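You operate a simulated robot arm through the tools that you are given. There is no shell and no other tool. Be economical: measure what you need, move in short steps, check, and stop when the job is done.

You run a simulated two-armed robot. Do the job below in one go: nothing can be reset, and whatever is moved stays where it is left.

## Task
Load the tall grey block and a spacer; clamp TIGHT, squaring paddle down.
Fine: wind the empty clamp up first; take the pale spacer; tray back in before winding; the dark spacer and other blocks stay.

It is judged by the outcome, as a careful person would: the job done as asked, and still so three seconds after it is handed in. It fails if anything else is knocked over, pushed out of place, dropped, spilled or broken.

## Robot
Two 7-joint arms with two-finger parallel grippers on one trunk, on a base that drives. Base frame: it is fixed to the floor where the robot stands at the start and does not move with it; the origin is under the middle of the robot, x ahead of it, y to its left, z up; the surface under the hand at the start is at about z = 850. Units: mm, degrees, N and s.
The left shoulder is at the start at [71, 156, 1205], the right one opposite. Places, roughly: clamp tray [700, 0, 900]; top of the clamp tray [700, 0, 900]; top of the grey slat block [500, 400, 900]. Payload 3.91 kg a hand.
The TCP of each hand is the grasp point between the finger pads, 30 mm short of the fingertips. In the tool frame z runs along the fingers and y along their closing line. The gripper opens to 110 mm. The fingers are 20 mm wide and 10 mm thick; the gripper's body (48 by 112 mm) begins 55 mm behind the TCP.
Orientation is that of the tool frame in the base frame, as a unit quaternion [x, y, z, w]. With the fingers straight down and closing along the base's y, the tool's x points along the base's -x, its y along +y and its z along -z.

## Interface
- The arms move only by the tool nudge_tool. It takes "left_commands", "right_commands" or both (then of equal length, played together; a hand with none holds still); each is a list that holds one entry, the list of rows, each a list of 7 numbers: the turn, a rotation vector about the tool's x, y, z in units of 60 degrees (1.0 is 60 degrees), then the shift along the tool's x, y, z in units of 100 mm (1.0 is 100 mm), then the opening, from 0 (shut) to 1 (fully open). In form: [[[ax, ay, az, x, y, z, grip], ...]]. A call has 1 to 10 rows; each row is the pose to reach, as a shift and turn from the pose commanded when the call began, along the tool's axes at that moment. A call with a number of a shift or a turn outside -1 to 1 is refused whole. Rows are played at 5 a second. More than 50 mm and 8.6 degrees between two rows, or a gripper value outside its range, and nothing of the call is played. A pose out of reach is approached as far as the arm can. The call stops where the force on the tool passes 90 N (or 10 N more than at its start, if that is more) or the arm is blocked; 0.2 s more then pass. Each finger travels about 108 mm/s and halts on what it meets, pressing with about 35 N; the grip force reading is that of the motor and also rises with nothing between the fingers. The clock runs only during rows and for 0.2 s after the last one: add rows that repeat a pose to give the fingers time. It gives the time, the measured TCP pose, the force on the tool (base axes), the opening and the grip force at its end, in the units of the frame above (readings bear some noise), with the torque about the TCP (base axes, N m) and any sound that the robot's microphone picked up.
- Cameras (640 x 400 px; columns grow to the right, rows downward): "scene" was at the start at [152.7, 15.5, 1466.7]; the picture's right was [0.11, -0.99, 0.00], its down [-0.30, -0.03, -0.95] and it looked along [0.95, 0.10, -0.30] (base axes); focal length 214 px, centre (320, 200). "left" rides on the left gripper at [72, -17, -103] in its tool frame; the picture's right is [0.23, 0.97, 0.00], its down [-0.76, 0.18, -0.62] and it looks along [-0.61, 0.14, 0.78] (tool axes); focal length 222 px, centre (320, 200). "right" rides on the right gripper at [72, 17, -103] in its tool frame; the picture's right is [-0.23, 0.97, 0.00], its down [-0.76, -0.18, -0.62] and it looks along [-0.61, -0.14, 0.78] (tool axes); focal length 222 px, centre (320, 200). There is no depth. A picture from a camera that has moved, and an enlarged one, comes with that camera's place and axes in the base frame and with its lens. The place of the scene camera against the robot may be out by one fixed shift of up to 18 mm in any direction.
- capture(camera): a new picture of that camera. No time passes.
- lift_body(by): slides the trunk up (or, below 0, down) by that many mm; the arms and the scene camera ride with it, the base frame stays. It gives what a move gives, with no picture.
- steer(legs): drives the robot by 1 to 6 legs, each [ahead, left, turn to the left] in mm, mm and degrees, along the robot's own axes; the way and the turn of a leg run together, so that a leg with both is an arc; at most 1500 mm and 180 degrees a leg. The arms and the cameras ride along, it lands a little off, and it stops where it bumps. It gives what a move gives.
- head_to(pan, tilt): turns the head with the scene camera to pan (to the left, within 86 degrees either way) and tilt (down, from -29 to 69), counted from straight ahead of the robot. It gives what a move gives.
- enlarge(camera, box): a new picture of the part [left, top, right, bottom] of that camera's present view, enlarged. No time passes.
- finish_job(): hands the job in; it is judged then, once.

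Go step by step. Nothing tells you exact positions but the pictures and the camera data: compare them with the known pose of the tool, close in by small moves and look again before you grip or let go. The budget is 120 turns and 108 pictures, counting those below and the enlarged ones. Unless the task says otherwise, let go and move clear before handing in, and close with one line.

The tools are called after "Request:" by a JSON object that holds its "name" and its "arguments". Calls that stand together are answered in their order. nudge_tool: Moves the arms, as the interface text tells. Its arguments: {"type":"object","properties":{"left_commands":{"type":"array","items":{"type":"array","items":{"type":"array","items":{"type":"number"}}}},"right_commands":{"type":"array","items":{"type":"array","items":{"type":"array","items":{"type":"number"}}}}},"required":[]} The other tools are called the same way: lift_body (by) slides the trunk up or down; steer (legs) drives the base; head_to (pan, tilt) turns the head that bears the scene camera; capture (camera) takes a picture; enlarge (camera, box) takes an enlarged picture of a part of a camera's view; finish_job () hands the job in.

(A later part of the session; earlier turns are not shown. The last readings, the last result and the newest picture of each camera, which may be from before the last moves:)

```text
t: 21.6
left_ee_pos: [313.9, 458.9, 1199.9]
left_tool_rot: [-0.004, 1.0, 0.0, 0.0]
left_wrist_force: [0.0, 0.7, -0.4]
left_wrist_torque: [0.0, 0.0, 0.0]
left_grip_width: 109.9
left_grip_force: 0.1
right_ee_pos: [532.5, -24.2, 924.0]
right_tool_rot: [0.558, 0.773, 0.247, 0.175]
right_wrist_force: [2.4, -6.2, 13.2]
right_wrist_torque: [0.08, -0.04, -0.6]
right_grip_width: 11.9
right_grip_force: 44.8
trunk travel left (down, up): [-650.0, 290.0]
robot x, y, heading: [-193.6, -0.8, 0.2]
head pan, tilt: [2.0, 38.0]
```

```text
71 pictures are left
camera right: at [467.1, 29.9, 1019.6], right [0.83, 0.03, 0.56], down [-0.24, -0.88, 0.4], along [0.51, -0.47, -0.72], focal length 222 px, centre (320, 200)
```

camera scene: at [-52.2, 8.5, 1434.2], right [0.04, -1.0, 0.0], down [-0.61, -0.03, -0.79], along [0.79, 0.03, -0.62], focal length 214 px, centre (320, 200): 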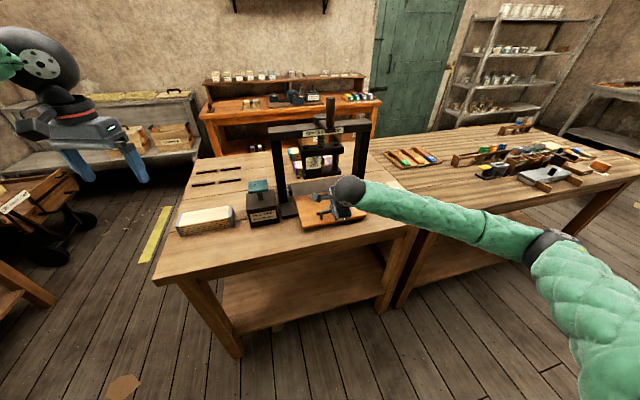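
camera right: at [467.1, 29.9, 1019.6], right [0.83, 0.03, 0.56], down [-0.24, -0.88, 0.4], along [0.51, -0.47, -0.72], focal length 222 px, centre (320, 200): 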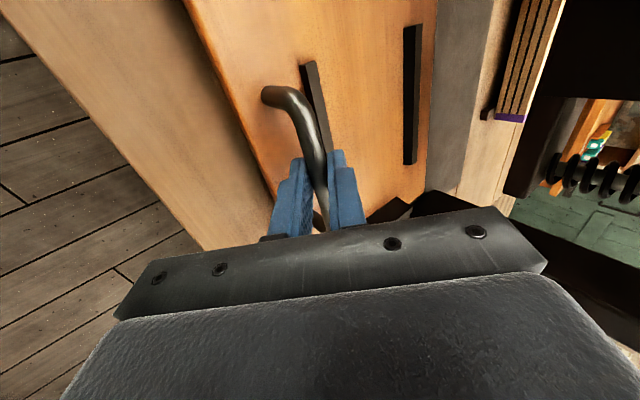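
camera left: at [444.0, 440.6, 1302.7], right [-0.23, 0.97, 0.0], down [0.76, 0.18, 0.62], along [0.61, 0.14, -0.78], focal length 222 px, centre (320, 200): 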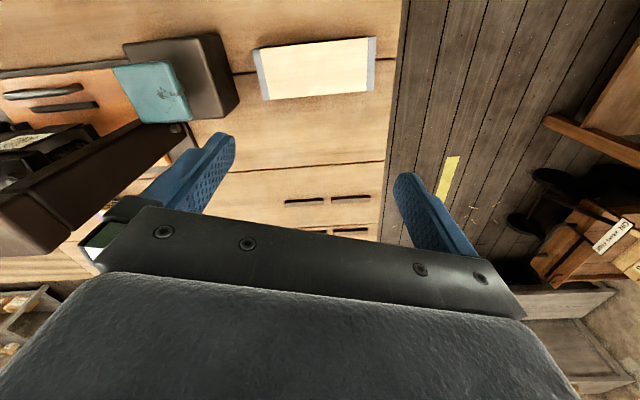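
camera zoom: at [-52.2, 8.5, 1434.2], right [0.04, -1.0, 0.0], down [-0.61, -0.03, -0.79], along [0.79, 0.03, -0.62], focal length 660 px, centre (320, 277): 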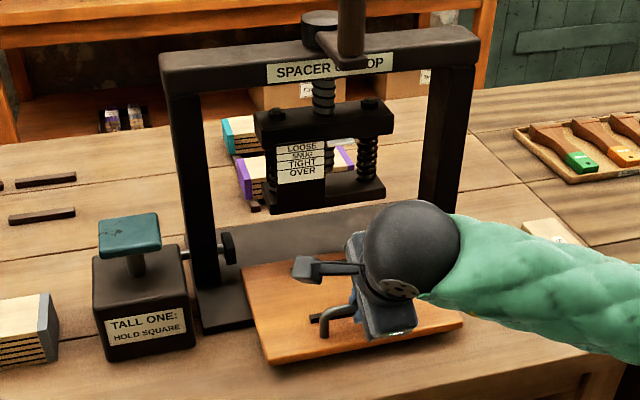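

The tray is still well supported. I'll pull 45 mm more while watching forces.

Request:
{"name": "nudge_tool", "arguments": {"right_commands": [[[0, 0, 0, 0.003, -0.122, -0.087, 0], [0, 0, 0, 0.005, -0.245, -0.173, 0], [0, 0, 0, 0.007, -0.367, -0.26, 0], [0, 0, 0, 0.007, -0.367, -0.26, 0]]]}}

Request:
{"name": "enlarge", "arguments": {"camera": "scene", "box": [240, 110, 400, 240]}}

```text
t: 22.6
left_ee_pos: [313.7, 459.0, 1200.5]
left_tool_rot: [-0.004, 1.0, 0.001, 0.0]
left_wrist_force: [-0.9, 0.0, 0.5]
left_wrist_torque: [0.01, -0.01, 0.02]
left_grip_width: 110.1
left_grip_force: 0.1
right_ee_pos: [489.9, -37.4, 924.9]
right_tool_rot: [0.559, 0.772, 0.248, 0.173]
right_wrist_force: [1.5, -8.2, 16.5]
right_wrist_torque: [0.01, -0.09, -0.69]
right_grip_width: 11.8
right_grip_force: 45.2
trunk travel left (down, up): [-650.0, 290.0]
robot x, y, heading: [-198.0, 1.1, 0.1]
head pan, tilt: [2.0, 38.0]
```

```text
3.08 times, centred on (320, 175) of scene
camera zoom: at [-52.3, 8.5, 1434.2], right [0.04, -1.0, 0.0], down [-0.61, -0.03, -0.79], along [0.79, 0.03, -0.62], focal length 660 px, centre (320, 277)
```

zoom: 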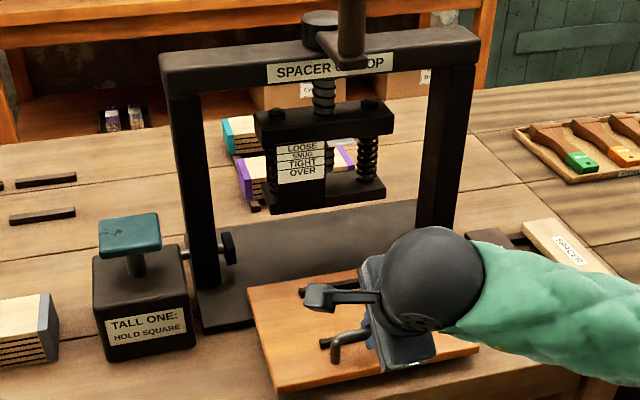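

The tray is out about 145 mm on its guide. Now I'll release the handle, retreat, drive forward 100 mm, and position both hands: left above the block, right above the spacers.

Request:
{"name": "nudge_tool", "arguments": {"right_commands": [[[0, 0, 0, 0, 0, 0, 0.25], [0, 0, 0, 0, 0, 0, 0.25], [0, 0, 0, 0, 0, -0.2, 0.3], [0, 0, 0, 0, 0, -0.45, 0.5], [0, 0, 0, 0, 0, -0.9, 1]]]}}

Request:
{"name": "nudge_tool", "arguments": {"right_commands": [[[0.117, 0, 0, -0.19, 0.12, -0.06, 1], [0.233, 0, 0, -0.38, 0.24, -0.12, 1], [0.35, 0, 0, -0.57, 0.36, -0.18, 1], [0.467, 0, 0, -0.76, 0.48, -0.25, 1], [0.583, 0, 0, -0.95, 0.6, -0.31, 1]]]}}

Request:
{"name": "steer", "arguments": {"legs": [[100, 0, 0]]}}

Request:
{"name": "capture", "arguments": {"camera": "scene"}}

```text
t: 23.8
left_ee_pos: [313.7, 459.4, 1202.1]
left_tool_rot: [-0.005, 1.0, 0.001, 0.0]
left_wrist_force: [-0.1, 0.2, 0.9]
left_wrist_torque: [-0.02, 0.03, -0.01]
left_grip_width: 109.8
left_grip_force: 0.0
right_ee_pos: [441.2, -52.4, 997.9]
right_tool_rot: [0.558, 0.773, 0.247, 0.174]
right_wrist_force: [0.3, -0.6, 0.1]
right_wrist_torque: [0.0, 0.0, -0.03]
right_grip_width: 110.0
right_grip_force: 0.0
trunk travel left (down, up): [-650.0, 290.0]
robot x, y, heading: [-195.2, -1.6, 0.2]
head pan, tilt: [2.0, 38.0]
```

```text
t: 25.0
left_ee_pos: [314.9, 459.8, 1200.6]
left_tool_rot: [-0.003, 1.0, -0.001, 0.001]
left_wrist_force: [-0.3, 0.3, 0.4]
left_wrist_torque: [0.01, 0.03, -0.02]
left_grip_width: 109.7
left_grip_force: 0.0
right_ee_pos: [500.8, -134.5, 1056.4]
right_tool_rot: [0.585, 0.811, 0.003, -0.003]
right_wrist_force: [-0.4, -0.5, 0.8]
right_wrist_torque: [0.03, 0.04, 0.01]
right_grip_width: 109.9
right_grip_force: 0.1
trunk travel left (down, up): [-650.0, 290.0]
robot x, y, heading: [-196.9, 0.2, 0.3]
head pan, tilt: [2.0, 38.0]
```

```text
t: 26.1
left_ee_pos: [415.9, 460.2, 1200.1]
left_tool_rot: [-0.003, 1.0, 0.0, -0.001]
left_wrist_force: [0.7, 0.7, -1.2]
left_wrist_torque: [0.03, 0.05, 0.02]
left_grip_width: 109.9
left_grip_force: 0.1
right_ee_pos: [601.0, -132.7, 1054.8]
right_tool_rot: [0.585, 0.811, 0.002, -0.003]
right_wrist_force: [0.5, 0.0, 0.2]
right_wrist_torque: [0.0, 0.01, 0.01]
right_grip_width: 110.0
right_grip_force: 0.0
trunk travel left (down, up): [-650.0, 290.0]
robot x, y, heading: [-94.0, -1.8, 0.3]
head pan, tilt: [2.0, 38.0]
```

```text
69 pictures are left
camera scene: at [49.3, 9.6, 1433.9], right [0.04, -1.0, 0.0], down [-0.62, -0.03, -0.79], along [0.79, 0.03, -0.62], focal length 214 px, centre (320, 200)
```

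scene: 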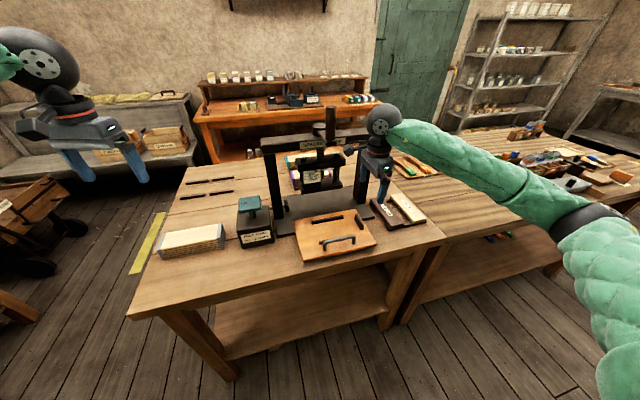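

The tray is out and stable. Next, both hands move to their hover spots.

Request:
{"name": "nudge_tool", "arguments": {"right_commands": [[[0, 0, -0.125, -0.1, -0.01, 0, 1], [0, 0, -0.25, -0.2, -0.02, 0, 1], [0, 0, -0.375, -0.3, -0.03, 0, 1], [0, 0, -0.5, -0.4, -0.04, 0, 1], [0, 0, -0.625, -0.5, -0.05, 0, 1], [0, 0, -0.75, -0.6, -0.06, 0, 1], [0, 0, -0.875, -0.7, -0.06, 0, 1], [0, 0, -1, -0.82, -0.06, 0, 1]]], "left_commands": [[[0, 0, 0.125, -0.06, 0, 0.12, 1], [0, 0, 0.25, -0.12, -0.01, 0.25, 1], [0, 0, 0.375, -0.17, -0.01, 0.38, 1], [0, 0, 0.5, -0.23, -0.02, 0.5, 1], [0, 0, 0.625, -0.28, -0.03, 0.62, 1], [0, 0, 0.75, -0.34, -0.04, 0.75, 1], [0, 0, 0.875, -0.4, -0.05, 0.88, 1], [0, 0, 1, -0.45, -0.05, 1, 1]]]}}

Request:
{"name": "nudge_tool", "arguments": {"right_commands": [[[0, 0, -0.107, -0.08, -0.14, 0, 1], [0, 0, -0.213, -0.16, -0.27, 0, 1], [0, 0, -0.32, -0.24, -0.41, 0, 1], [0, 0, -0.427, -0.32, -0.55, 0, 1]]], "left_commands": [[[0, 0, 0.1, -0.07, 0.09, 0.22, 1], [0, 0, 0.208, -0.13, 0.18, 0.44, 1], [0, 0, 0.208, -0.2, 0.27, 0.66, 1], [0, 0, 0.208, -0.27, 0.365, 0.9, 1]]]}}

Request:
{"name": "capture", "arguments": {"camera": "right"}}

Request:
{"name": "capture", "arguments": {"camera": "left"}}

Request:
{"name": "enlarge", "arguments": {"camera": "scene", "box": [140, 170, 440, 290]}}

```text
t: 27.9
left_ee_pos: [460.2, 454.4, 1100.9]
left_tool_rot: [0.497, 0.868, 0.0, 0.0]
left_wrist_force: [0.4, 0.1, 0.7]
left_wrist_torque: [-0.04, 0.04, 0.01]
left_grip_width: 110.1
left_grip_force: 0.1
right_ee_pos: [621.6, -212.8, 1056.5]
right_tool_rot: [0.1, 0.995, 0.004, 0.0]
right_wrist_force: [0.4, 0.0, -0.3]
right_wrist_torque: [0.01, 0.01, -0.02]
right_grip_width: 109.8
right_grip_force: 0.0
trunk travel left (down, up): [-650.0, 290.0]
robot x, y, heading: [-97.1, -2.6, 0.5]
head pan, tilt: [2.0, 38.0]
```

```text
t: 28.9
left_ee_pos: [506.0, 448.9, 1011.2]
left_tool_rot: [0.589, 0.808, 0.0, 0.0]
left_wrist_force: [0.1, 0.1, 0.1]
left_wrist_torque: [0.0, 0.02, -0.01]
left_grip_width: 110.0
left_grip_force: 0.0
right_ee_pos: [641.3, -272.0, 1055.4]
right_tool_rot: [-0.124, 0.992, 0.005, 0.0]
right_wrist_force: [0.1, -0.2, 0.1]
right_wrist_torque: [0.01, 0.07, -0.03]
right_grip_width: 110.2
right_grip_force: 0.1
trunk travel left (down, up): [-650.0, 290.0]
robot x, y, heading: [-101.6, 1.5, 0.4]
head pan, tilt: [2.0, 38.0]
```

```text
68 pictures are left
camera right: at [566.9, -274.8, 1159.0], right [-0.02, 1.0, 0.01], down [0.78, 0.01, 0.62], along [0.62, 0.02, -0.78], focal length 222 px, centre (320, 200)
```

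right: 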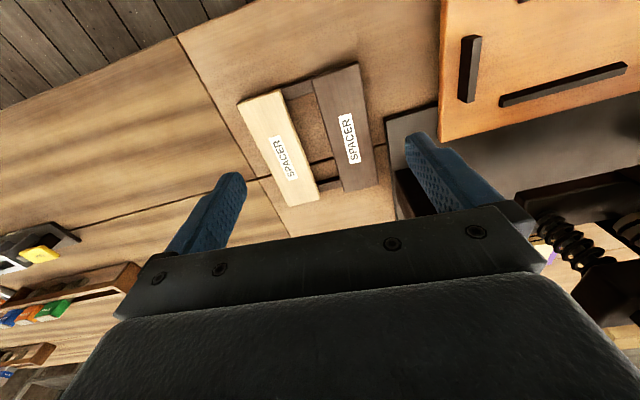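

```text
67 pictures are left
camera left: at [466.5, 512.9, 1113.0], right [0.86, 0.52, 0.0], down [0.4, -0.67, 0.62], along [0.32, -0.53, -0.78], focal length 222 px, centre (320, 200)
```

left: 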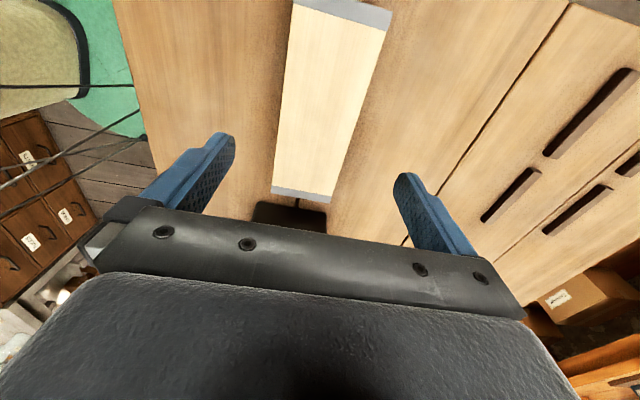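

```text
2.13 times, centred on (290, 230) of scene
camera zoom: at [49.0, 9.4, 1433.9], right [0.04, -1.0, 0.0], down [-0.62, -0.03, -0.79], along [0.79, 0.03, -0.62], focal length 458 px, centre (384, 136)
```

zoom: 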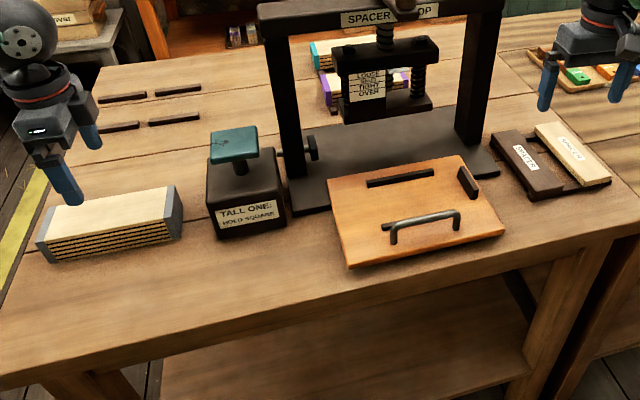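

The block centre is about (505, 445) with its orientation matching the hand. Next I'll descend the left hand for a high grip so the fingers clear the tray bars, and take an enlarged look at the spacers.

Request:
{"name": "nudge_tool", "arguments": {"left_commands": [[[0, 0, 0, -0.02, -0.01, 0.33, 1], [0, 0, 0, -0.04, -0.02, 0.66, 1], [0, 0, 0, -0.04, -0.02, 0.95, 1]]]}}

Request:
{"name": "capture", "arguments": {"camera": "left"}}

Request:
{"name": "enlarge", "arguments": {"camera": "right", "box": [200, 50, 440, 220]}}

Request:
{"name": "enlarge", "arguments": {"camera": "scene", "box": [140, 190, 260, 270]}}

```text
t: 29.7
left_ee_pos: [505.2, 445.8, 916.8]
left_tool_rot: [0.588, 0.809, 0.0, -0.001]
left_wrist_force: [-0.1, -0.5, -0.8]
left_wrist_torque: [0.0, 0.03, 0.0]
left_grip_width: 110.1
left_grip_force: 0.1
right_ee_pos: [640.5, -271.4, 1055.2]
right_tool_rot: [-0.122, 0.993, 0.003, 0.001]
right_wrist_force: [-0.2, 0.0, 0.2]
right_wrist_torque: [-0.03, 0.03, -0.01]
right_grip_width: 110.0
right_grip_force: 0.1
trunk travel left (down, up): [-650.0, 290.0]
robot x, y, heading: [-101.9, -1.3, 0.5]
head pan, tilt: [2.0, 38.0]
```

```text
65 pictures are left
camera left: at [466.6, 508.5, 1018.5], right [0.86, 0.52, 0.0], down [0.4, -0.67, 0.62], along [0.32, -0.53, -0.78], focal length 222 px, centre (320, 200)
```

left: 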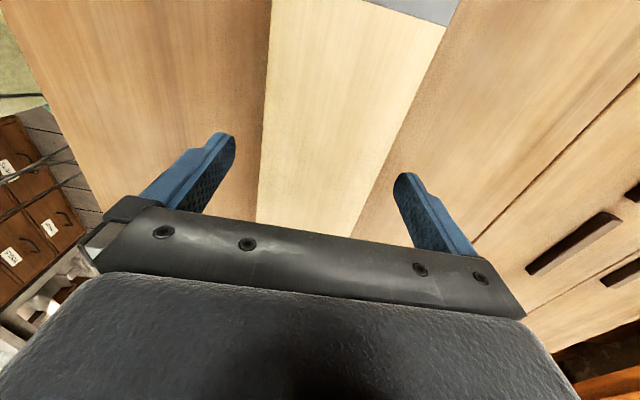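

```text
2.35 times, centred on (320, 135) of right
camera zoom: at [566.5, -274.7, 1159.4], right [-0.02, 1.0, 0.01], down [0.78, 0.01, 0.62], along [0.62, 0.02, -0.78], focal length 523 px, centre (320, 353)
```

zoom: 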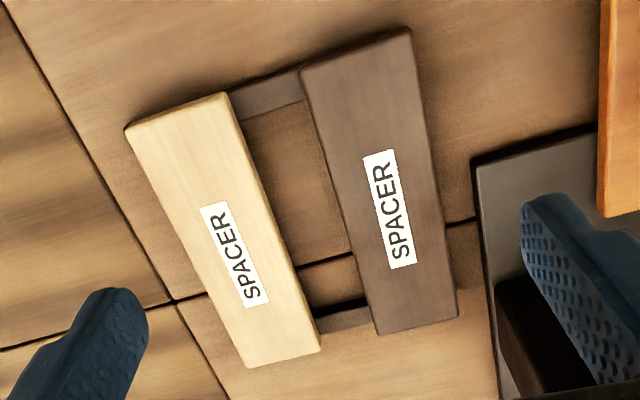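

```text
5.00 times, centred on (200, 230) of scene
camera zoom: at [48.8, 9.6, 1434.0], right [0.04, -1.0, 0.0], down [-0.62, -0.03, -0.79], along [0.79, 0.03, -0.62], focal length 1072 px, centre (920, 50)
```

zoom: 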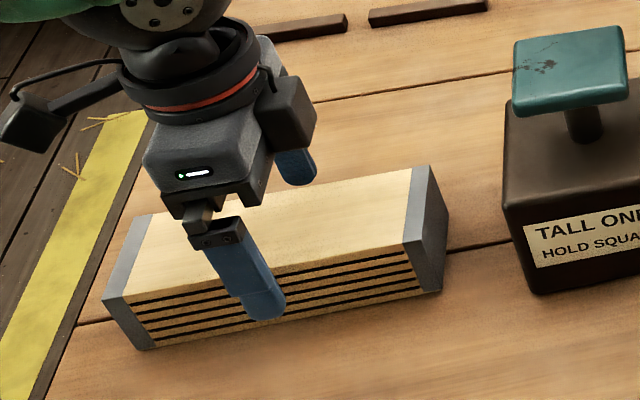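

To keep the wrist clear of the crank knob overhanging the tray, I'll lean the left hand 30° outward about its closing axis and then grip the block high.

Request:
{"name": "nudge_tool", "arguments": {"left_commands": [[[0, -0.125, 0, 0, 0, 0, 1], [0, -0.25, 0, 0, 0, 0, 1], [0, -0.375, 0, 0, 0, 0, 1], [0, -0.5, 0, 0, 0, 0, 1], [0, -0.5, 0, 0, 0, 0.13, 1]]]}}

Request:
{"name": "capture", "arguments": {"camera": "left"}}

Request:
{"name": "enlarge", "arguments": {"camera": "scene", "box": [140, 170, 260, 270]}}

```text
t: 30.9
left_ee_pos: [506.2, 444.5, 902.5]
left_tool_rot: [0.568, 0.781, -0.152, 0.21]
left_wrist_force: [-0.6, -1.1, -0.4]
left_wrist_torque: [-0.02, 0.02, 0.03]
left_grip_width: 110.2
left_grip_force: 0.0
right_ee_pos: [641.1, -272.6, 1055.8]
right_tool_rot: [-0.122, 0.993, 0.005, 0.001]
right_wrist_force: [0.5, -0.9, -0.8]
right_wrist_torque: [0.01, -0.01, 0.01]
right_grip_width: 110.2
right_grip_force: 0.1
trunk travel left (down, up): [-650.0, 290.0]
robot x, y, heading: [-96.7, -2.4, 0.2]
head pan, tilt: [2.0, 38.0]
```

```text
62 pictures are left
camera left: at [454.0, 548.1, 955.1], right [0.87, 0.49, -0.11], down [0.28, -0.28, 0.92], along [0.42, -0.83, -0.37], focal length 222 px, centre (320, 200)
```

left: 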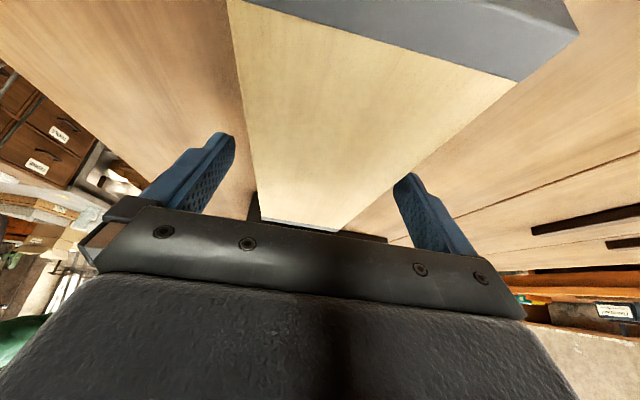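

```text
4.00 times, centred on (200, 220) of scene
camera zoom: at [49.0, 8.5, 1433.9], right [0.04, -1.0, 0.0], down [-0.62, -0.03, -0.79], along [0.79, 0.03, -0.62], focal length 858 px, centre (800, 120)
```

zoom: 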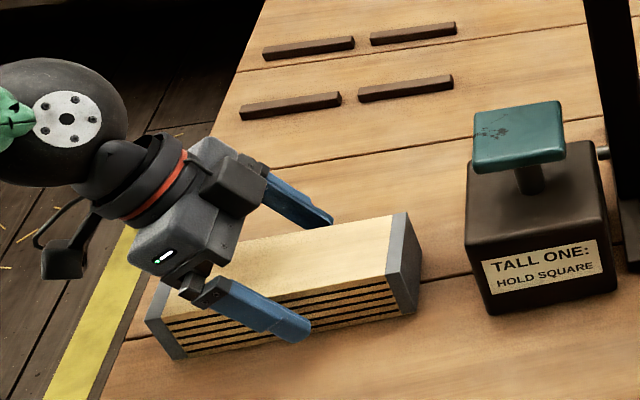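

The fingers straddle the block. I'll close and lift.

Request:
{"name": "nudge_tool", "arguments": {"left_commands": [[[0, 0, 0, 0, 0, 0, 0.7], [0, 0, 0, 0, 0, 0, 0.5], [0, 0, 0, 0, 0, 0, 0.3], [0, 0, 0, 0, 0, 0, 0.3], [0, 0, 0, 0, 0, 0, 0.3]]]}}

Request:
{"name": "nudge_tool", "arguments": {"left_commands": [[[0, 0, 0, -0.05, 0, -0.087, 0], [0, 0, 0, -0.15, 0, -0.26, 0], [0, 0, 0, -0.3, 0, -0.52, 0], [0, 0, 0, -0.45, 0, -0.78, 0], [0, 0, 0, -0.45, 0, -0.78, 0]]]}}

Request:
{"name": "enlarge", "arguments": {"camera": "scene", "box": [140, 150, 380, 270]}}

Request:
{"name": "capture", "arguments": {"camera": "left"}}

```text
t: 32.1
left_ee_pos: [505.8, 445.0, 902.2]
left_tool_rot: [0.567, 0.782, -0.152, 0.21]
left_wrist_force: [-0.1, 0.7, -0.4]
left_wrist_torque: [-0.23, -0.16, -0.01]
left_grip_width: 71.9
left_grip_force: 34.5
right_ee_pos: [639.8, -272.8, 1056.2]
right_tool_rot: [-0.122, 0.993, 0.003, 0.001]
right_wrist_force: [-0.7, 0.1, -0.1]
right_wrist_torque: [-0.03, -0.02, -0.01]
right_grip_width: 110.0
right_grip_force: 0.0
trunk travel left (down, up): [-650.0, 290.0]
robot x, y, heading: [-100.4, 3.1, 0.6]
head pan, tilt: [2.0, 38.0]
```

```text
t: 33.3
left_ee_pos: [504.7, 446.2, 993.1]
left_tool_rot: [0.567, 0.782, -0.153, 0.21]
left_wrist_force: [-0.1, -0.2, -3.4]
left_wrist_torque: [-0.04, -0.02, -0.01]
left_grip_width: 71.7
left_grip_force: 34.8
right_ee_pos: [640.6, -273.1, 1055.9]
right_tool_rot: [-0.122, 0.993, 0.003, 0.0]
right_wrist_force: [0.0, 0.1, -0.2]
right_wrist_torque: [-0.02, -0.02, -0.02]
right_grip_width: 109.9
right_grip_force: 0.0
trunk travel left (down, up): [-650.0, 290.0]
robot x, y, heading: [-99.7, 1.1, 0.5]
head pan, tilt: [2.0, 38.0]
```

```text
2.67 times, centred on (260, 210) of scene
camera zoom: at [48.7, 10.1, 1433.9], right [0.04, -1.0, 0.0], down [-0.62, -0.03, -0.79], along [0.79, 0.03, -0.62], focal length 572 px, centre (480, 173)
```

zoom: 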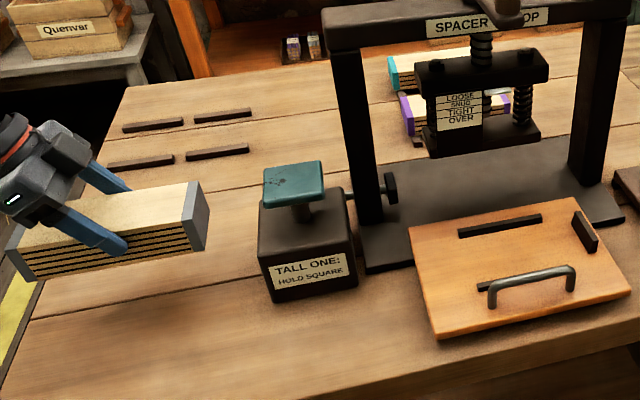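

```text
59 pictures are left
camera left: at [453.6, 548.9, 1045.2], right [0.87, 0.49, -0.11], down [0.28, -0.28, 0.92], along [0.42, -0.83, -0.37], focal length 222 px, centre (320, 200)
```

left: 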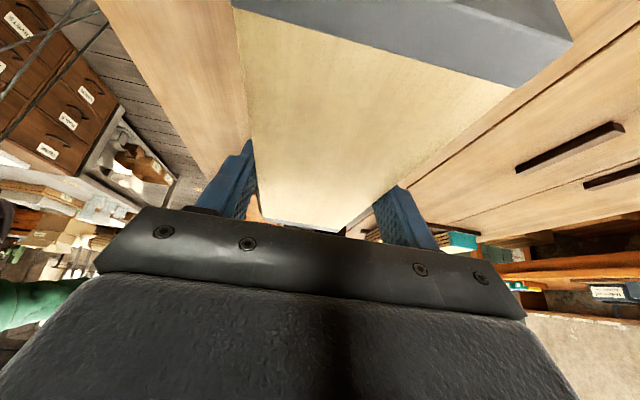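

The block is held at 71.7 mm wide. The target slot centre is about (573, -16), and the paddle top is near z 990, so I'll lift high, carry the block over, then look.

Request:
{"name": "nudge_tool", "arguments": {"left_commands": [[[0, 0, 0, -0.18, 0, -0.31, 0], [0, 0, 0, -0.36, 0, -0.62, 0], [0, 0, 0, -0.53, 0, -0.92, 0]]]}}

Request:
{"name": "nudge_tool", "arguments": {"left_commands": [[[0, 0, 0, -0.27, -0.05, 0.15, 0], [0, 0, 0, -0.53, -0.1, 0.31, 0], [0, 0, 0, -0.797, -0.16, 0.46, 0]]]}}

Request:
{"name": "nudge_tool", "arguments": {"left_commands": [[[0, 0, 0, -0.27, -0.05, 0.15, 0], [0, 0, 0, -0.53, -0.1, 0.31, 0], [0, 0, 0, -0.797, -0.16, 0.46, 0]]]}}

Request:
{"name": "nudge_tool", "arguments": {"left_commands": [[[0, 0, 0, -0.27, -0.05, 0.15, 0], [0, 0, 0, -0.53, -0.1, 0.31, 0], [0, 0, 0, -0.797, -0.16, 0.46, 0]]]}}

Request:
{"name": "nudge_tool", "arguments": {"left_commands": [[[0, 0, 0, -0.27, -0.05, 0.15, 0], [0, 0, 0, -0.53, -0.1, 0.31, 0], [0, 0, 0, -0.797, -0.16, 0.46, 0]]]}}

Request:
{"name": "capture", "arguments": {"camera": "scene"}}

Request:
{"name": "capture", "arguments": {"camera": "left"}}

```text
t: 34.1
left_ee_pos: [503.2, 443.9, 1099.0]
left_tool_rot: [0.568, 0.781, -0.153, 0.209]
left_wrist_force: [0.0, -0.1, -4.4]
left_wrist_torque: [0.0, -0.01, 0.02]
left_grip_width: 71.8
left_grip_force: 35.7
right_ee_pos: [640.3, -272.3, 1055.9]
right_tool_rot: [-0.122, 0.993, 0.004, 0.001]
right_wrist_force: [0.1, -0.3, 1.0]
right_wrist_torque: [0.02, -0.01, 0.01]
right_grip_width: 110.1
right_grip_force: 0.1
trunk travel left (down, up): [-650.0, 290.0]
robot x, y, heading: [-98.9, 0.5, 0.7]
head pan, tilt: [2.0, 38.0]
```

```text
t: 34.9
left_ee_pos: [517.5, 353.3, 1097.5]
left_tool_rot: [0.568, 0.782, -0.151, 0.208]
left_wrist_force: [0.3, -0.2, -4.3]
left_wrist_torque: [0.01, -0.02, 0.04]
left_grip_width: 71.9
left_grip_force: 34.9
right_ee_pos: [640.1, -273.9, 1054.8]
right_tool_rot: [-0.123, 0.992, 0.004, 0.001]
right_wrist_force: [-0.8, -0.6, -0.6]
right_wrist_torque: [0.04, 0.02, 0.0]
right_grip_width: 110.0
right_grip_force: 0.1
trunk travel left (down, up): [-650.0, 290.0]
robot x, y, heading: [-101.1, 4.2, 0.5]
head pan, tilt: [2.0, 38.0]
```

```text
t: 35.7
left_ee_pos: [532.1, 261.0, 1099.5]
left_tool_rot: [0.568, 0.782, -0.153, 0.209]
left_wrist_force: [-0.5, -0.2, -4.2]
left_wrist_torque: [0.02, 0.0, 0.0]
left_grip_width: 71.6
left_grip_force: 34.8
right_ee_pos: [639.9, -272.5, 1054.8]
right_tool_rot: [-0.122, 0.993, 0.004, 0.0]
right_wrist_force: [0.3, -0.1, -0.7]
right_wrist_torque: [0.05, 0.01, -0.02]
right_grip_width: 110.0
right_grip_force: 0.0
trunk travel left (down, up): [-650.0, 290.0]
robot x, y, heading: [-99.7, 2.3, 0.4]
head pan, tilt: [2.0, 38.0]
```

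```text
t: 36.5
left_ee_pos: [544.6, 167.6, 1098.5]
left_tool_rot: [0.568, 0.781, -0.153, 0.209]
left_wrist_force: [0.2, 0.3, -3.6]
left_wrist_torque: [0.0, -0.01, -0.02]
left_grip_width: 71.8
left_grip_force: 35.5
right_ee_pos: [640.3, -272.9, 1055.0]
right_tool_rot: [-0.124, 0.992, 0.004, 0.001]
right_wrist_force: [0.9, 1.2, -0.2]
right_wrist_torque: [0.01, 0.03, -0.04]
right_grip_width: 110.0
right_grip_force: 0.0
trunk travel left (down, up): [-650.0, 290.0]
robot x, y, heading: [-97.1, -1.1, 0.5]
head pan, tilt: [2.0, 38.0]
```

```text
t: 37.3
left_ee_pos: [557.6, 75.0, 1099.1]
left_tool_rot: [0.568, 0.782, -0.152, 0.209]
left_wrist_force: [-0.8, -0.6, -2.9]
left_wrist_torque: [0.03, -0.01, 0.0]
left_grip_width: 71.9
left_grip_force: 35.3
right_ee_pos: [640.6, -272.7, 1055.2]
right_tool_rot: [-0.122, 0.992, 0.004, 0.0]
right_wrist_force: [0.4, -0.2, -0.1]
right_wrist_torque: [-0.01, 0.01, 0.03]
right_grip_width: 110.0
right_grip_force: 0.0
trunk travel left (down, up): [-650.0, 290.0]
robot x, y, heading: [-100.5, -1.9, 0.5]
head pan, tilt: [2.0, 38.0]
```

```text
58 pictures are left
camera scene: at [48.8, 8.2, 1433.9], right [0.04, -1.0, 0.0], down [-0.62, -0.03, -0.79], along [0.79, 0.03, -0.62], focal length 214 px, centre (320, 200)
```

scene: 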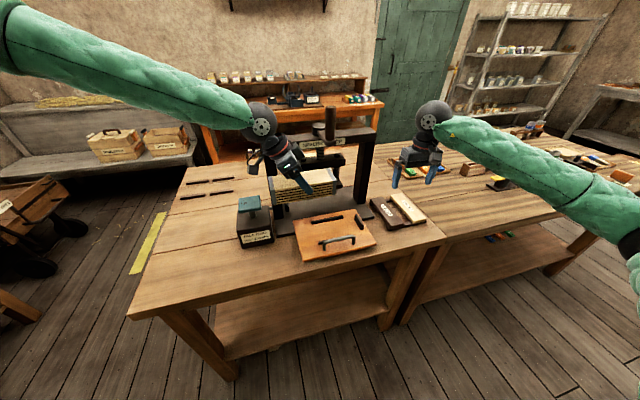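

```text
57 pictures are left
camera left: at [505.2, 179.1, 1152.5], right [0.87, 0.49, -0.11], down [0.28, -0.28, 0.92], along [0.42, -0.83, -0.37], focal length 222 px, centre (320, 200)
```

left: 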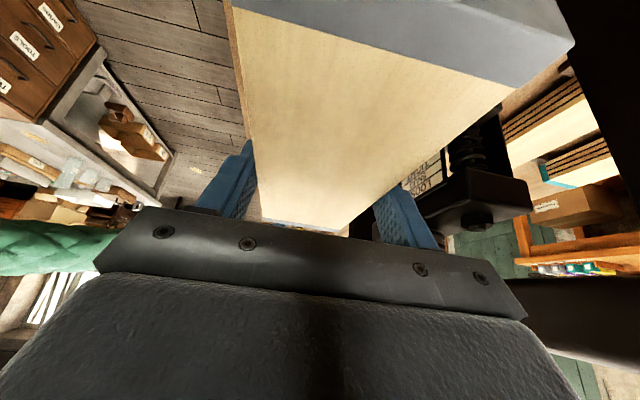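

Next I'll slide over the slot and descend to about z 1000, then check the alignment.

Request:
{"name": "nudge_tool", "arguments": {"left_commands": [[[0, 0, 0, -0.17, -0.045, 0.31, 0], [0, 0, 0, -0.35, -0.09, 0.62, 0], [0, 0, 0, -0.519, -0.135, 0.935, 0]]]}}

Request:
{"name": "nudge_tool", "arguments": {"left_commands": [[[0, 0, 0, 0.12, 0, 0.21, 0], [0, 0, 0, 0.25, 0, 0.433, 0], [0, 0, 0, 0.25, 0, 0.433, 0]]]}}

Request:
{"name": "enlarge", "arguments": {"camera": "scene", "box": [240, 150, 420, 270]}}

Request:
{"name": "capture", "arguments": {"camera": "right"}}

Request:
{"name": "capture", "arguments": {"camera": "left"}}

```text
t: 38.1
left_ee_pos: [572.9, -13.6, 1043.5]
left_tool_rot: [0.567, 0.782, -0.152, 0.209]
left_wrist_force: [-0.1, 0.0, -3.1]
left_wrist_torque: [-0.03, -0.01, -0.01]
left_grip_width: 71.6
left_grip_force: 34.6
right_ee_pos: [643.0, -270.5, 1054.2]
right_tool_rot: [-0.123, 0.992, 0.004, -0.001]
right_wrist_force: [0.4, 1.0, -0.3]
right_wrist_torque: [0.0, 0.03, -0.02]
right_grip_width: 109.8
right_grip_force: 0.1
trunk travel left (down, up): [-650.0, 290.0]
robot x, y, heading: [-95.5, -0.3, 0.8]
head pan, tilt: [2.0, 38.0]
```

```text
t: 38.9
left_ee_pos: [569.0, -8.6, 999.0]
left_tool_rot: [0.568, 0.781, -0.153, 0.21]
left_wrist_force: [0.7, -0.2, -3.9]
left_wrist_torque: [-0.03, 0.0, -0.02]
left_grip_width: 72.0
left_grip_force: 35.3
left hand out of reach, approached as far as the arm can: row 2, 3
right_ee_pos: [639.9, -273.5, 1055.8]
right_tool_rot: [-0.122, 0.993, 0.003, 0.001]
right_wrist_force: [0.3, 0.3, 0.9]
right_wrist_torque: [-0.01, 0.02, 0.0]
right_grip_width: 109.7
right_grip_force: 0.0
trunk travel left (down, up): [-650.0, 290.0]
robot x, y, heading: [-101.1, 0.3, 0.6]
head pan, tilt: [2.0, 38.0]
```

```text
3.33 times, centred on (330, 210) of scene
camera zoom: at [48.1, 9.1, 1434.1], right [0.04, -1.0, 0.0], down [-0.62, -0.03, -0.79], along [0.79, 0.03, -0.62], focal length 715 px, centre (287, 167)
```

zoom: 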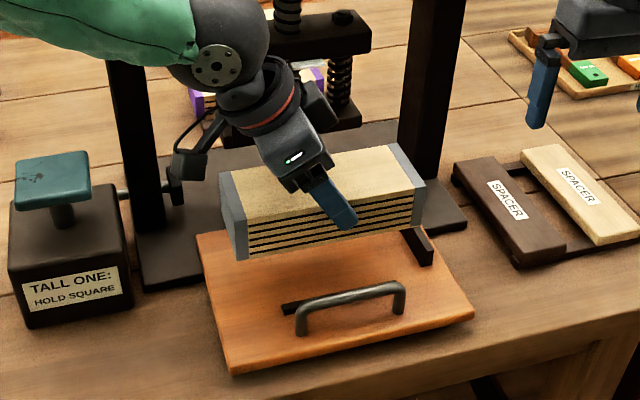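

```text
55 pictures are left
camera right: at [565.8, -275.4, 1159.7], right [-0.02, 1.0, 0.01], down [0.78, 0.01, 0.62], along [0.62, 0.02, -0.78], focal length 222 px, centre (320, 200)
```

right: 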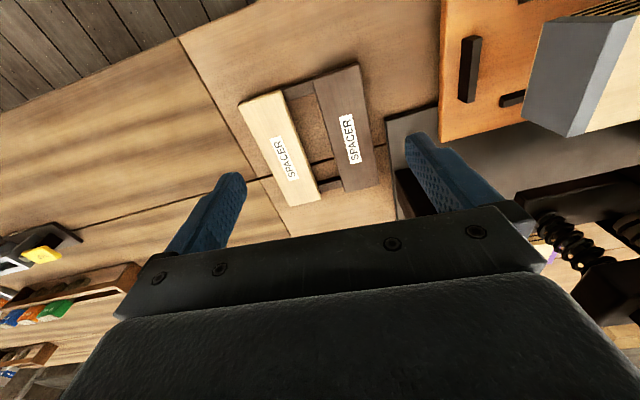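

```text
54 pictures are left
camera left: at [517.5, 95.1, 1051.7], right [0.87, 0.49, -0.11], down [0.28, -0.28, 0.92], along [0.42, -0.83, -0.37], focal length 222 px, centre (320, 200)
```

left: 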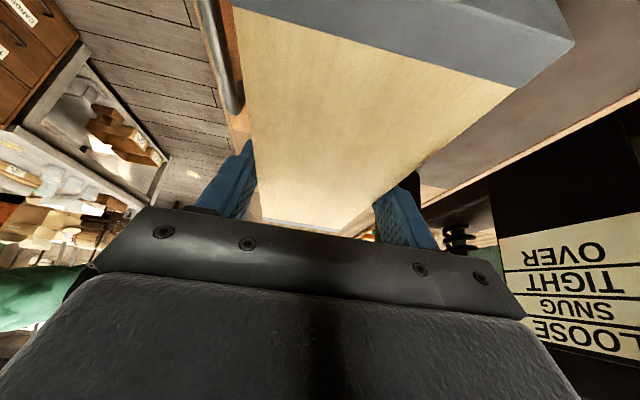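

The left arm is at its reach limit crossing over, so I'll move the hand back left, shift the base right 90 mm, then re-approach comfortably.

Request:
{"name": "nudge_tool", "arguments": {"left_commands": [[[0, 0, 0, 0.17, 0, -0.18, 0], [0, 0, 0, 0.42, 0, -0.33, 0], [0, 0, 0, 0.67, 0, -0.47, 0]]]}}

Request:
{"name": "steer", "arguments": {"legs": [[0, -90, 0]]}}

Request:
{"name": "capture", "arguments": {"camera": "scene"}}

```text
t: 39.7
left_ee_pos: [544.7, 71.1, 1006.1]
left_tool_rot: [0.568, 0.781, -0.153, 0.21]
left_wrist_force: [-0.2, 0.3, -3.5]
left_wrist_torque: [-0.01, -0.04, 0.04]
left_grip_width: 71.8
left_grip_force: 34.8
right_ee_pos: [639.8, -271.6, 1056.2]
right_tool_rot: [-0.122, 0.993, 0.004, 0.001]
right_wrist_force: [-0.2, 0.8, 0.5]
right_wrist_torque: [0.0, -0.02, -0.01]
right_grip_width: 110.2
right_grip_force: 0.1
trunk travel left (down, up): [-650.0, 290.0]
robot x, y, heading: [-98.2, -1.2, 0.2]
head pan, tilt: [2.0, 38.0]
```

```text
t: 40.8
left_ee_pos: [545.4, -23.2, 1006.9]
left_tool_rot: [0.569, 0.781, -0.152, 0.208]
left_wrist_force: [0.0, -0.3, -4.9]
left_wrist_torque: [0.01, -0.02, 0.03]
left_grip_width: 71.8
left_grip_force: 35.4
right_ee_pos: [640.1, -365.2, 1055.0]
right_tool_rot: [-0.121, 0.993, 0.005, 0.001]
right_wrist_force: [0.1, -0.3, 0.3]
right_wrist_torque: [0.05, 0.01, -0.03]
right_grip_width: 110.2
right_grip_force: 0.0
trunk travel left (down, up): [-650.0, 290.0]
robot x, y, heading: [-97.7, -86.6, 0.2]
head pan, tilt: [2.0, 38.0]
```

```text
53 pictures are left
camera scene: at [48.9, -83.8, 1434.0], right [0.04, -1.0, 0.0], down [-0.62, -0.02, -0.79], along [0.79, 0.03, -0.62], focal length 214 px, centre (320, 200)
```

scene: 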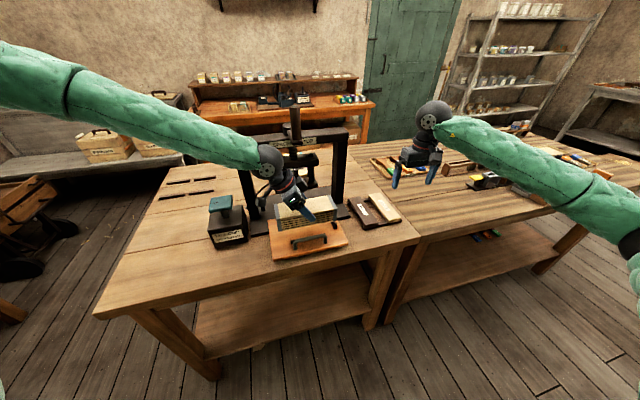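

I'll move over the slot and lower to about 30 mm above the tray.

Request:
{"name": "nudge_tool", "arguments": {"left_commands": [[[0, 0, 0, -0.018, 0.288, 0.01, 0], [0, 0, 0, 0.1, 0.288, 0.21, 0], [0, 0, 0, 0.19, 0.288, 0.37, 0], [0, 0, 0, 0.19, 0.288, 0.37, 0]]]}}

Request:
{"name": "enlarge", "arguments": {"camera": "scene", "box": [230, 170, 380, 270]}}

Request:
{"name": "enlarge", "arguments": {"camera": "left", "box": [160, 0, 480, 240]}}

```text
t: 41.8
left_ee_pos: [573.1, -12.8, 963.6]
left_tool_rot: [0.568, 0.781, -0.152, 0.21]
left_wrist_force: [0.7, 0.3, -3.8]
left_wrist_torque: [0.0, 0.02, 0.03]
left_grip_width: 71.7
left_grip_force: 35.2
right_ee_pos: [638.9, -366.2, 1055.9]
right_tool_rot: [-0.121, 0.993, 0.003, 0.002]
right_wrist_force: [0.1, 0.3, 0.6]
right_wrist_torque: [0.05, -0.03, 0.05]
right_grip_width: 110.0
right_grip_force: 0.1
trunk travel left (down, up): [-650.0, 290.0]
robot x, y, heading: [-95.8, -91.6, 0.5]
head pan, tilt: [2.0, 38.0]
```

```text
4.00 times, centred on (305, 220) of scene
camera zoom: at [48.7, -82.1, 1434.0], right [0.04, -1.0, 0.0], down [-0.62, -0.02, -0.79], along [0.79, 0.03, -0.62], focal length 858 px, centre (380, 120)
```

zoom: 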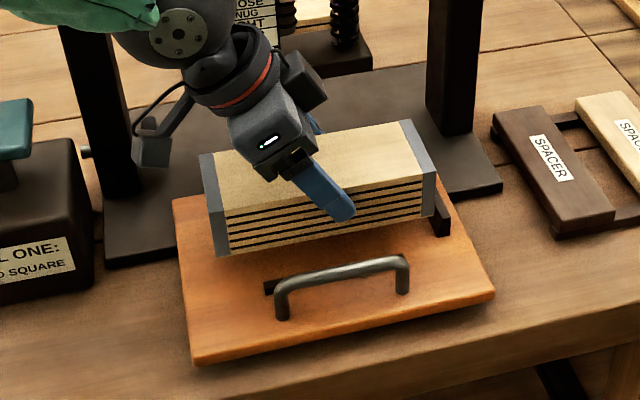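

```text
1.67 times, centred on (320, 120) of left
camera zoom: at [522.1, 89.3, 1016.8], right [0.87, 0.49, -0.11], down [0.28, -0.28, 0.92], along [0.42, -0.83, -0.37], focal length 370 px, centre (320, 333)
```

zoom: 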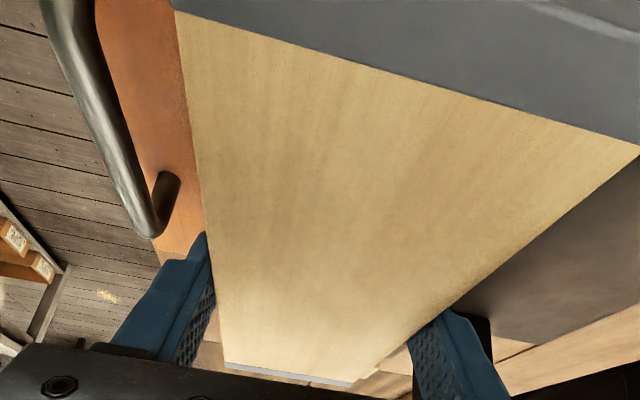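

The alignment looks right, with about a 10 mm fence gap and front-bar clearance. I'll shift 4 mm toward the fence and lower in small steps watching the force.

Request:
{"name": "nudge_tool", "arguments": {"left_commands": [[[0, 0, 0, -0.035, 0, 0.02, 0], [0, 0, 0, 0.025, 0, 0.124, 0], [0, 0, 0, 0.085, 0, 0.228, 0], [0, 0, 0, 0.085, 0, 0.228, 0]]]}}

Request:
{"name": "nudge_tool", "arguments": {"left_commands": [[[0, 0, 0, 0.015, 0, 0.026, 0], [0, 0, 0, 0.025, 0, 0.043, 0], [0, 0, 0, 0.025, 0, 0.043, 0]]]}}

Request:
{"name": "enlarge", "arguments": {"camera": "scene", "box": [230, 170, 380, 270]}}

```text
t: 42.8
left_ee_pos: [575.0, -19.4, 940.8]
left_tool_rot: [0.568, 0.781, -0.151, 0.21]
left_wrist_force: [-1.1, 0.5, -3.9]
left_wrist_torque: [0.0, -0.02, -0.01]
left_grip_width: 71.8
left_grip_force: 34.8
right_ee_pos: [640.2, -365.8, 1056.2]
right_tool_rot: [-0.121, 0.993, 0.004, 0.001]
right_wrist_force: [-0.3, -0.4, 0.0]
right_wrist_torque: [-0.04, 0.0, -0.01]
right_grip_width: 109.8
right_grip_force: 0.2
trunk travel left (down, up): [-650.0, 290.0]
robot x, y, heading: [-100.7, -87.9, 0.1]
head pan, tilt: [2.0, 38.0]
```

```text
t: 43.6
left_ee_pos: [574.6, -19.3, 935.6]
left_tool_rot: [0.568, 0.781, -0.152, 0.209]
left_wrist_force: [-0.1, -0.3, -3.2]
left_wrist_torque: [0.02, -0.01, -0.01]
left_grip_width: 71.8
left_grip_force: 35.2
right_ee_pos: [639.9, -365.0, 1056.0]
right_tool_rot: [-0.121, 0.993, 0.004, 0.0]
right_wrist_force: [0.5, 0.2, -0.6]
right_wrist_torque: [0.0, 0.02, -0.01]
right_grip_width: 110.0
right_grip_force: 0.0
trunk travel left (down, up): [-650.0, 290.0]
robot x, y, heading: [-99.6, -92.4, 0.2]
head pan, tilt: [2.0, 38.0]
```

```text
4.00 times, centred on (305, 220) of scene
camera zoom: at [49.0, -81.9, 1434.0], right [0.04, -1.0, 0.0], down [-0.62, -0.02, -0.79], along [0.79, 0.03, -0.62], focal length 858 px, centre (380, 120)
```

zoom: 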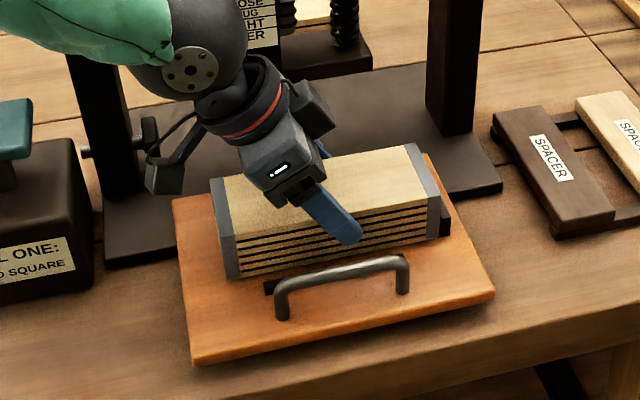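

No contact yet, and the alignment is still good. I'll continue down in small steps.

Request:
{"name": "nudge_tool", "arguments": {"left_commands": [[[0, 0, 0, 0.01, 0, 0.017, 0], [0, 0, 0, 0.02, 0, 0.035, 0], [0, 0, 0, 0.02, 0, 0.035, 0]]]}}

Request:
{"name": "nudge_tool", "arguments": {"left_commands": [[[0, 0, 0, 0.01, 0, 0.017, 0], [0, 0, 0, 0.01, 0, 0.017, 0]]]}}

Request:
{"name": "nudge_tool", "arguments": {"left_commands": [[[0, 0, 0, 0.01, 0, 0.017, 0], [0, 0, 0, 0.01, 0, 0.017, 0]]]}}

Request:
{"name": "enlarge", "arguments": {"camera": "scene", "box": [230, 170, 380, 270]}}

```text
t: 44.4
left_ee_pos: [575.1, -18.9, 931.9]
left_tool_rot: [0.569, 0.781, -0.153, 0.209]
left_wrist_force: [0.3, 1.1, 6.9]
left_wrist_torque: [-0.92, -0.01, 0.1]
left_grip_width: 71.8
left_grip_force: 34.8
right_ee_pos: [639.8, -365.5, 1055.8]
right_tool_rot: [-0.121, 0.993, 0.004, 0.001]
right_wrist_force: [-0.2, 0.2, 0.5]
right_wrist_torque: [0.04, -0.03, -0.03]
right_grip_width: 109.9
right_grip_force: 0.1
trunk travel left (down, up): [-650.0, 290.0]
robot x, y, heading: [-98.7, -89.1, 0.3]
head pan, tilt: [2.0, 38.0]
```

```text
t: 45.0
left_ee_pos: [573.2, -18.8, 932.3]
left_tool_rot: [0.569, 0.781, -0.151, 0.21]
left_wrist_force: [1.5, 1.2, 30.5]
left_wrist_torque: [0.1, 0.26, 0.15]
left_grip_width: 71.8
left_grip_force: 34.9
right_ee_pos: [637.9, -364.5, 1056.6]
right_tool_rot: [-0.121, 0.993, 0.004, 0.001]
right_wrist_force: [0.7, 0.4, -0.1]
right_wrist_torque: [0.0, -0.02, 0.04]
right_grip_width: 110.0
right_grip_force: 0.1
trunk travel left (down, up): [-650.0, 290.0]
robot x, y, heading: [-98.8, -90.2, 0.2]
head pan, tilt: [2.0, 38.0]
```

```text
t: 45.6
left_ee_pos: [574.1, -19.2, 929.0]
left_tool_rot: [0.568, 0.78, -0.153, 0.21]
left_wrist_force: [-0.9, 2.0, 31.0]
left_wrist_torque: [-0.21, 0.13, 0.09]
left_grip_width: 71.8
left_grip_force: 34.4
right_ee_pos: [638.8, -364.3, 1057.8]
right_tool_rot: [-0.12, 0.993, 0.004, 0.002]
right_wrist_force: [0.2, 0.8, 0.4]
right_wrist_torque: [0.0, -0.01, -0.01]
right_grip_width: 110.2
right_grip_force: 0.1
trunk travel left (down, up): [-650.0, 290.0]
robot x, y, heading: [-93.9, -91.5, 0.5]
head pan, tilt: [2.0, 38.0]
```

```text
4.00 times, centred on (305, 220) of scene
camera zoom: at [46.4, -82.1, 1434.3], right [0.04, -1.0, 0.0], down [-0.61, -0.02, -0.79], along [0.79, 0.03, -0.61], focal length 858 px, centre (380, 120)
```

zoom: 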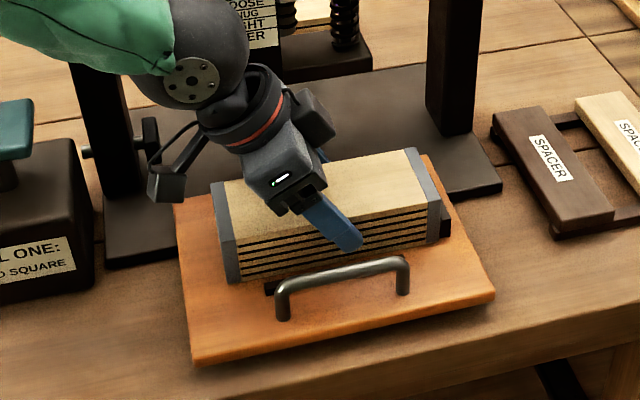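

Contact is at the expected tray height (about 879), so the block is seated. I'll release and back out along the fingers.

Request:
{"name": "nudge_tool", "arguments": {"left_commands": [[[0, 0, 0, -0.015, 0, -0.026, 0], [0, 0, 0, -0.015, 0, -0.026, 0.85], [0, 0, 0, -0.015, 0, -0.026, 1], [0, 0, 0, -0.015, 0, -0.026, 1], [0, 0, 0, -0.1, 0, -0.3, 1], [0, 0, 0, -0.2, 0, -0.65, 1], [0, 0, 0, -0.3, 0, -1, 1]]]}}

Request:
{"name": "enlarge", "arguments": {"camera": "scene", "box": [230, 170, 380, 270]}}

Request:
{"name": "capture", "arguments": {"camera": "left"}}

```text
t: 47.2
left_ee_pos: [564.8, 1.3, 1028.9]
left_tool_rot: [0.569, 0.78, -0.152, 0.21]
left_wrist_force: [0.2, -0.2, 0.1]
left_wrist_torque: [-0.01, -0.01, 0.04]
left_grip_width: 109.9
left_grip_force: 0.0
right_ee_pos: [638.6, -363.9, 1056.3]
right_tool_rot: [-0.121, 0.993, 0.003, 0.001]
right_wrist_force: [-0.2, 0.3, 0.3]
right_wrist_torque: [0.0, -0.01, 0.0]
right_grip_width: 110.2
right_grip_force: 0.1
trunk travel left (down, up): [-650.0, 290.0]
robot x, y, heading: [-95.9, -93.0, 0.3]
head pan, tilt: [2.0, 38.0]
```

```text
4.00 times, centred on (305, 220) of scene
camera zoom: at [47.4, -81.6, 1434.1], right [0.04, -1.0, 0.0], down [-0.61, -0.02, -0.79], along [0.79, 0.03, -0.62], focal length 858 px, centre (380, 120)
```

zoom: 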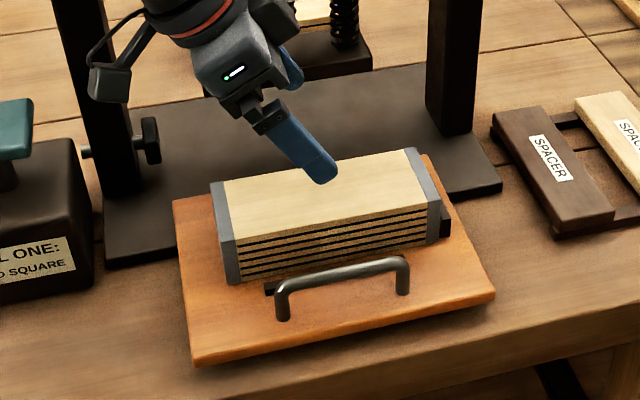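

```text
47 pictures are left
camera left: at [513.8, 105.6, 1081.9], right [0.87, 0.49, -0.11], down [0.28, -0.28, 0.92], along [0.42, -0.83, -0.37], focal length 222 px, centre (320, 200)
```

left: 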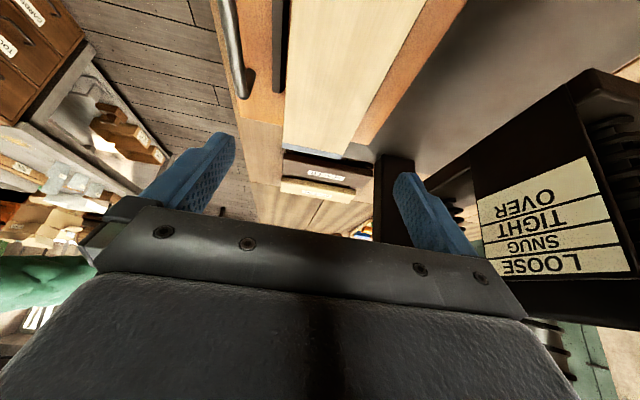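

The block sits flat between the bars. Next is the pale spacer, centred near (717, -320), 55 mm wide and yawed 17°. I'll bring the right hand over it with a 25° lean toward the robot and move the left hand off.

Request:
{"name": "nudge_tool", "arguments": {"right_commands": [[[0, -0.104, -0.012, -0.22, 0.06, 0.2, 0.75], [0, -0.208, -0.025, -0.43, 0.12, 0.4, 0.75], [0, -0.312, -0.037, -0.65, 0.18, 0.6, 0.75], [0, -0.417, -0.05, -0.864, 0.236, 0.8, 0.75], [0, -0.417, -0.05, -0.864, 0.236, 0.8, 0.75]]], "left_commands": [[[0, 0, 0, 0.13, 0, -0.22, 1], [0, 0, 0, 0.27, 0, -0.44, 1], [0, 0, 0, 0.4, 0, -0.66, 1], [0, 0, 0, 0.53, 0, -0.88, 1], [0, 0, 0, 0.53, 0, -0.88, 1]]]}}

Request:
{"name": "capture", "arguments": {"camera": "right"}}

Request:
{"name": "enlarge", "arguments": {"camera": "scene", "box": [320, 130, 470, 240]}}

```text
t: 48.4
left_ee_pos: [540.6, 87.1, 1078.7]
left_tool_rot: [0.568, 0.781, -0.152, 0.209]
left_wrist_force: [0.0, -0.5, 0.3]
left_wrist_torque: [-0.01, 0.01, 0.01]
left_grip_width: 110.0
left_grip_force: 0.0
right_ee_pos: [717.6, -319.9, 976.3]
right_tool_rot: [-0.144, 0.965, 0.03, 0.215]
right_wrist_force: [-0.4, -0.3, -0.3]
right_wrist_torque: [0.01, 0.01, -0.03]
right_grip_width: 82.7
right_grip_force: 0.0
trunk travel left (down, up): [-650.0, 290.0]
robot x, y, heading: [-98.4, -93.5, 0.3]
head pan, tilt: [2.0, 38.0]
```

```text
46 pictures are left
camera right: at [609.4, -336.1, 1038.1], right [-0.09, 0.99, 0.09], down [0.46, -0.04, 0.89], along [0.89, 0.12, -0.45], focal length 222 px, centre (320, 200)
```

right: 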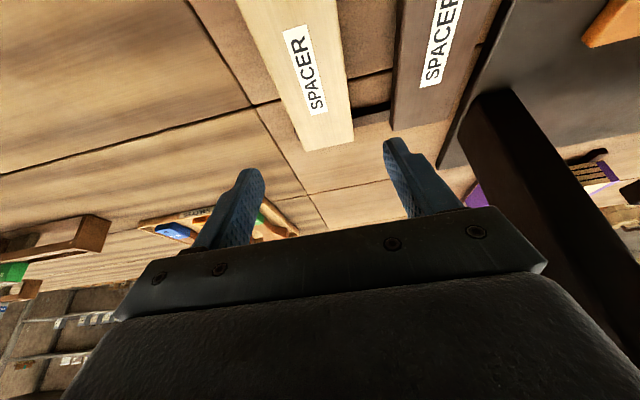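

```text
3.64 times, centred on (395, 185) of scene
camera zoom: at [49.3, -82.7, 1433.9], right [0.04, -1.0, 0.0], down [-0.62, -0.02, -0.79], along [0.79, 0.03, -0.62], focal length 780 px, centre (47, 254)
```

zoom: 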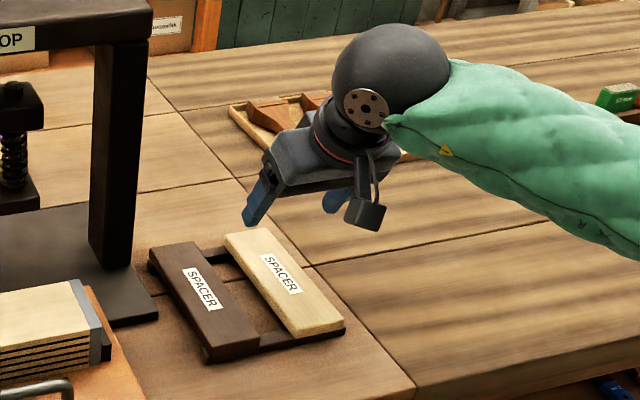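

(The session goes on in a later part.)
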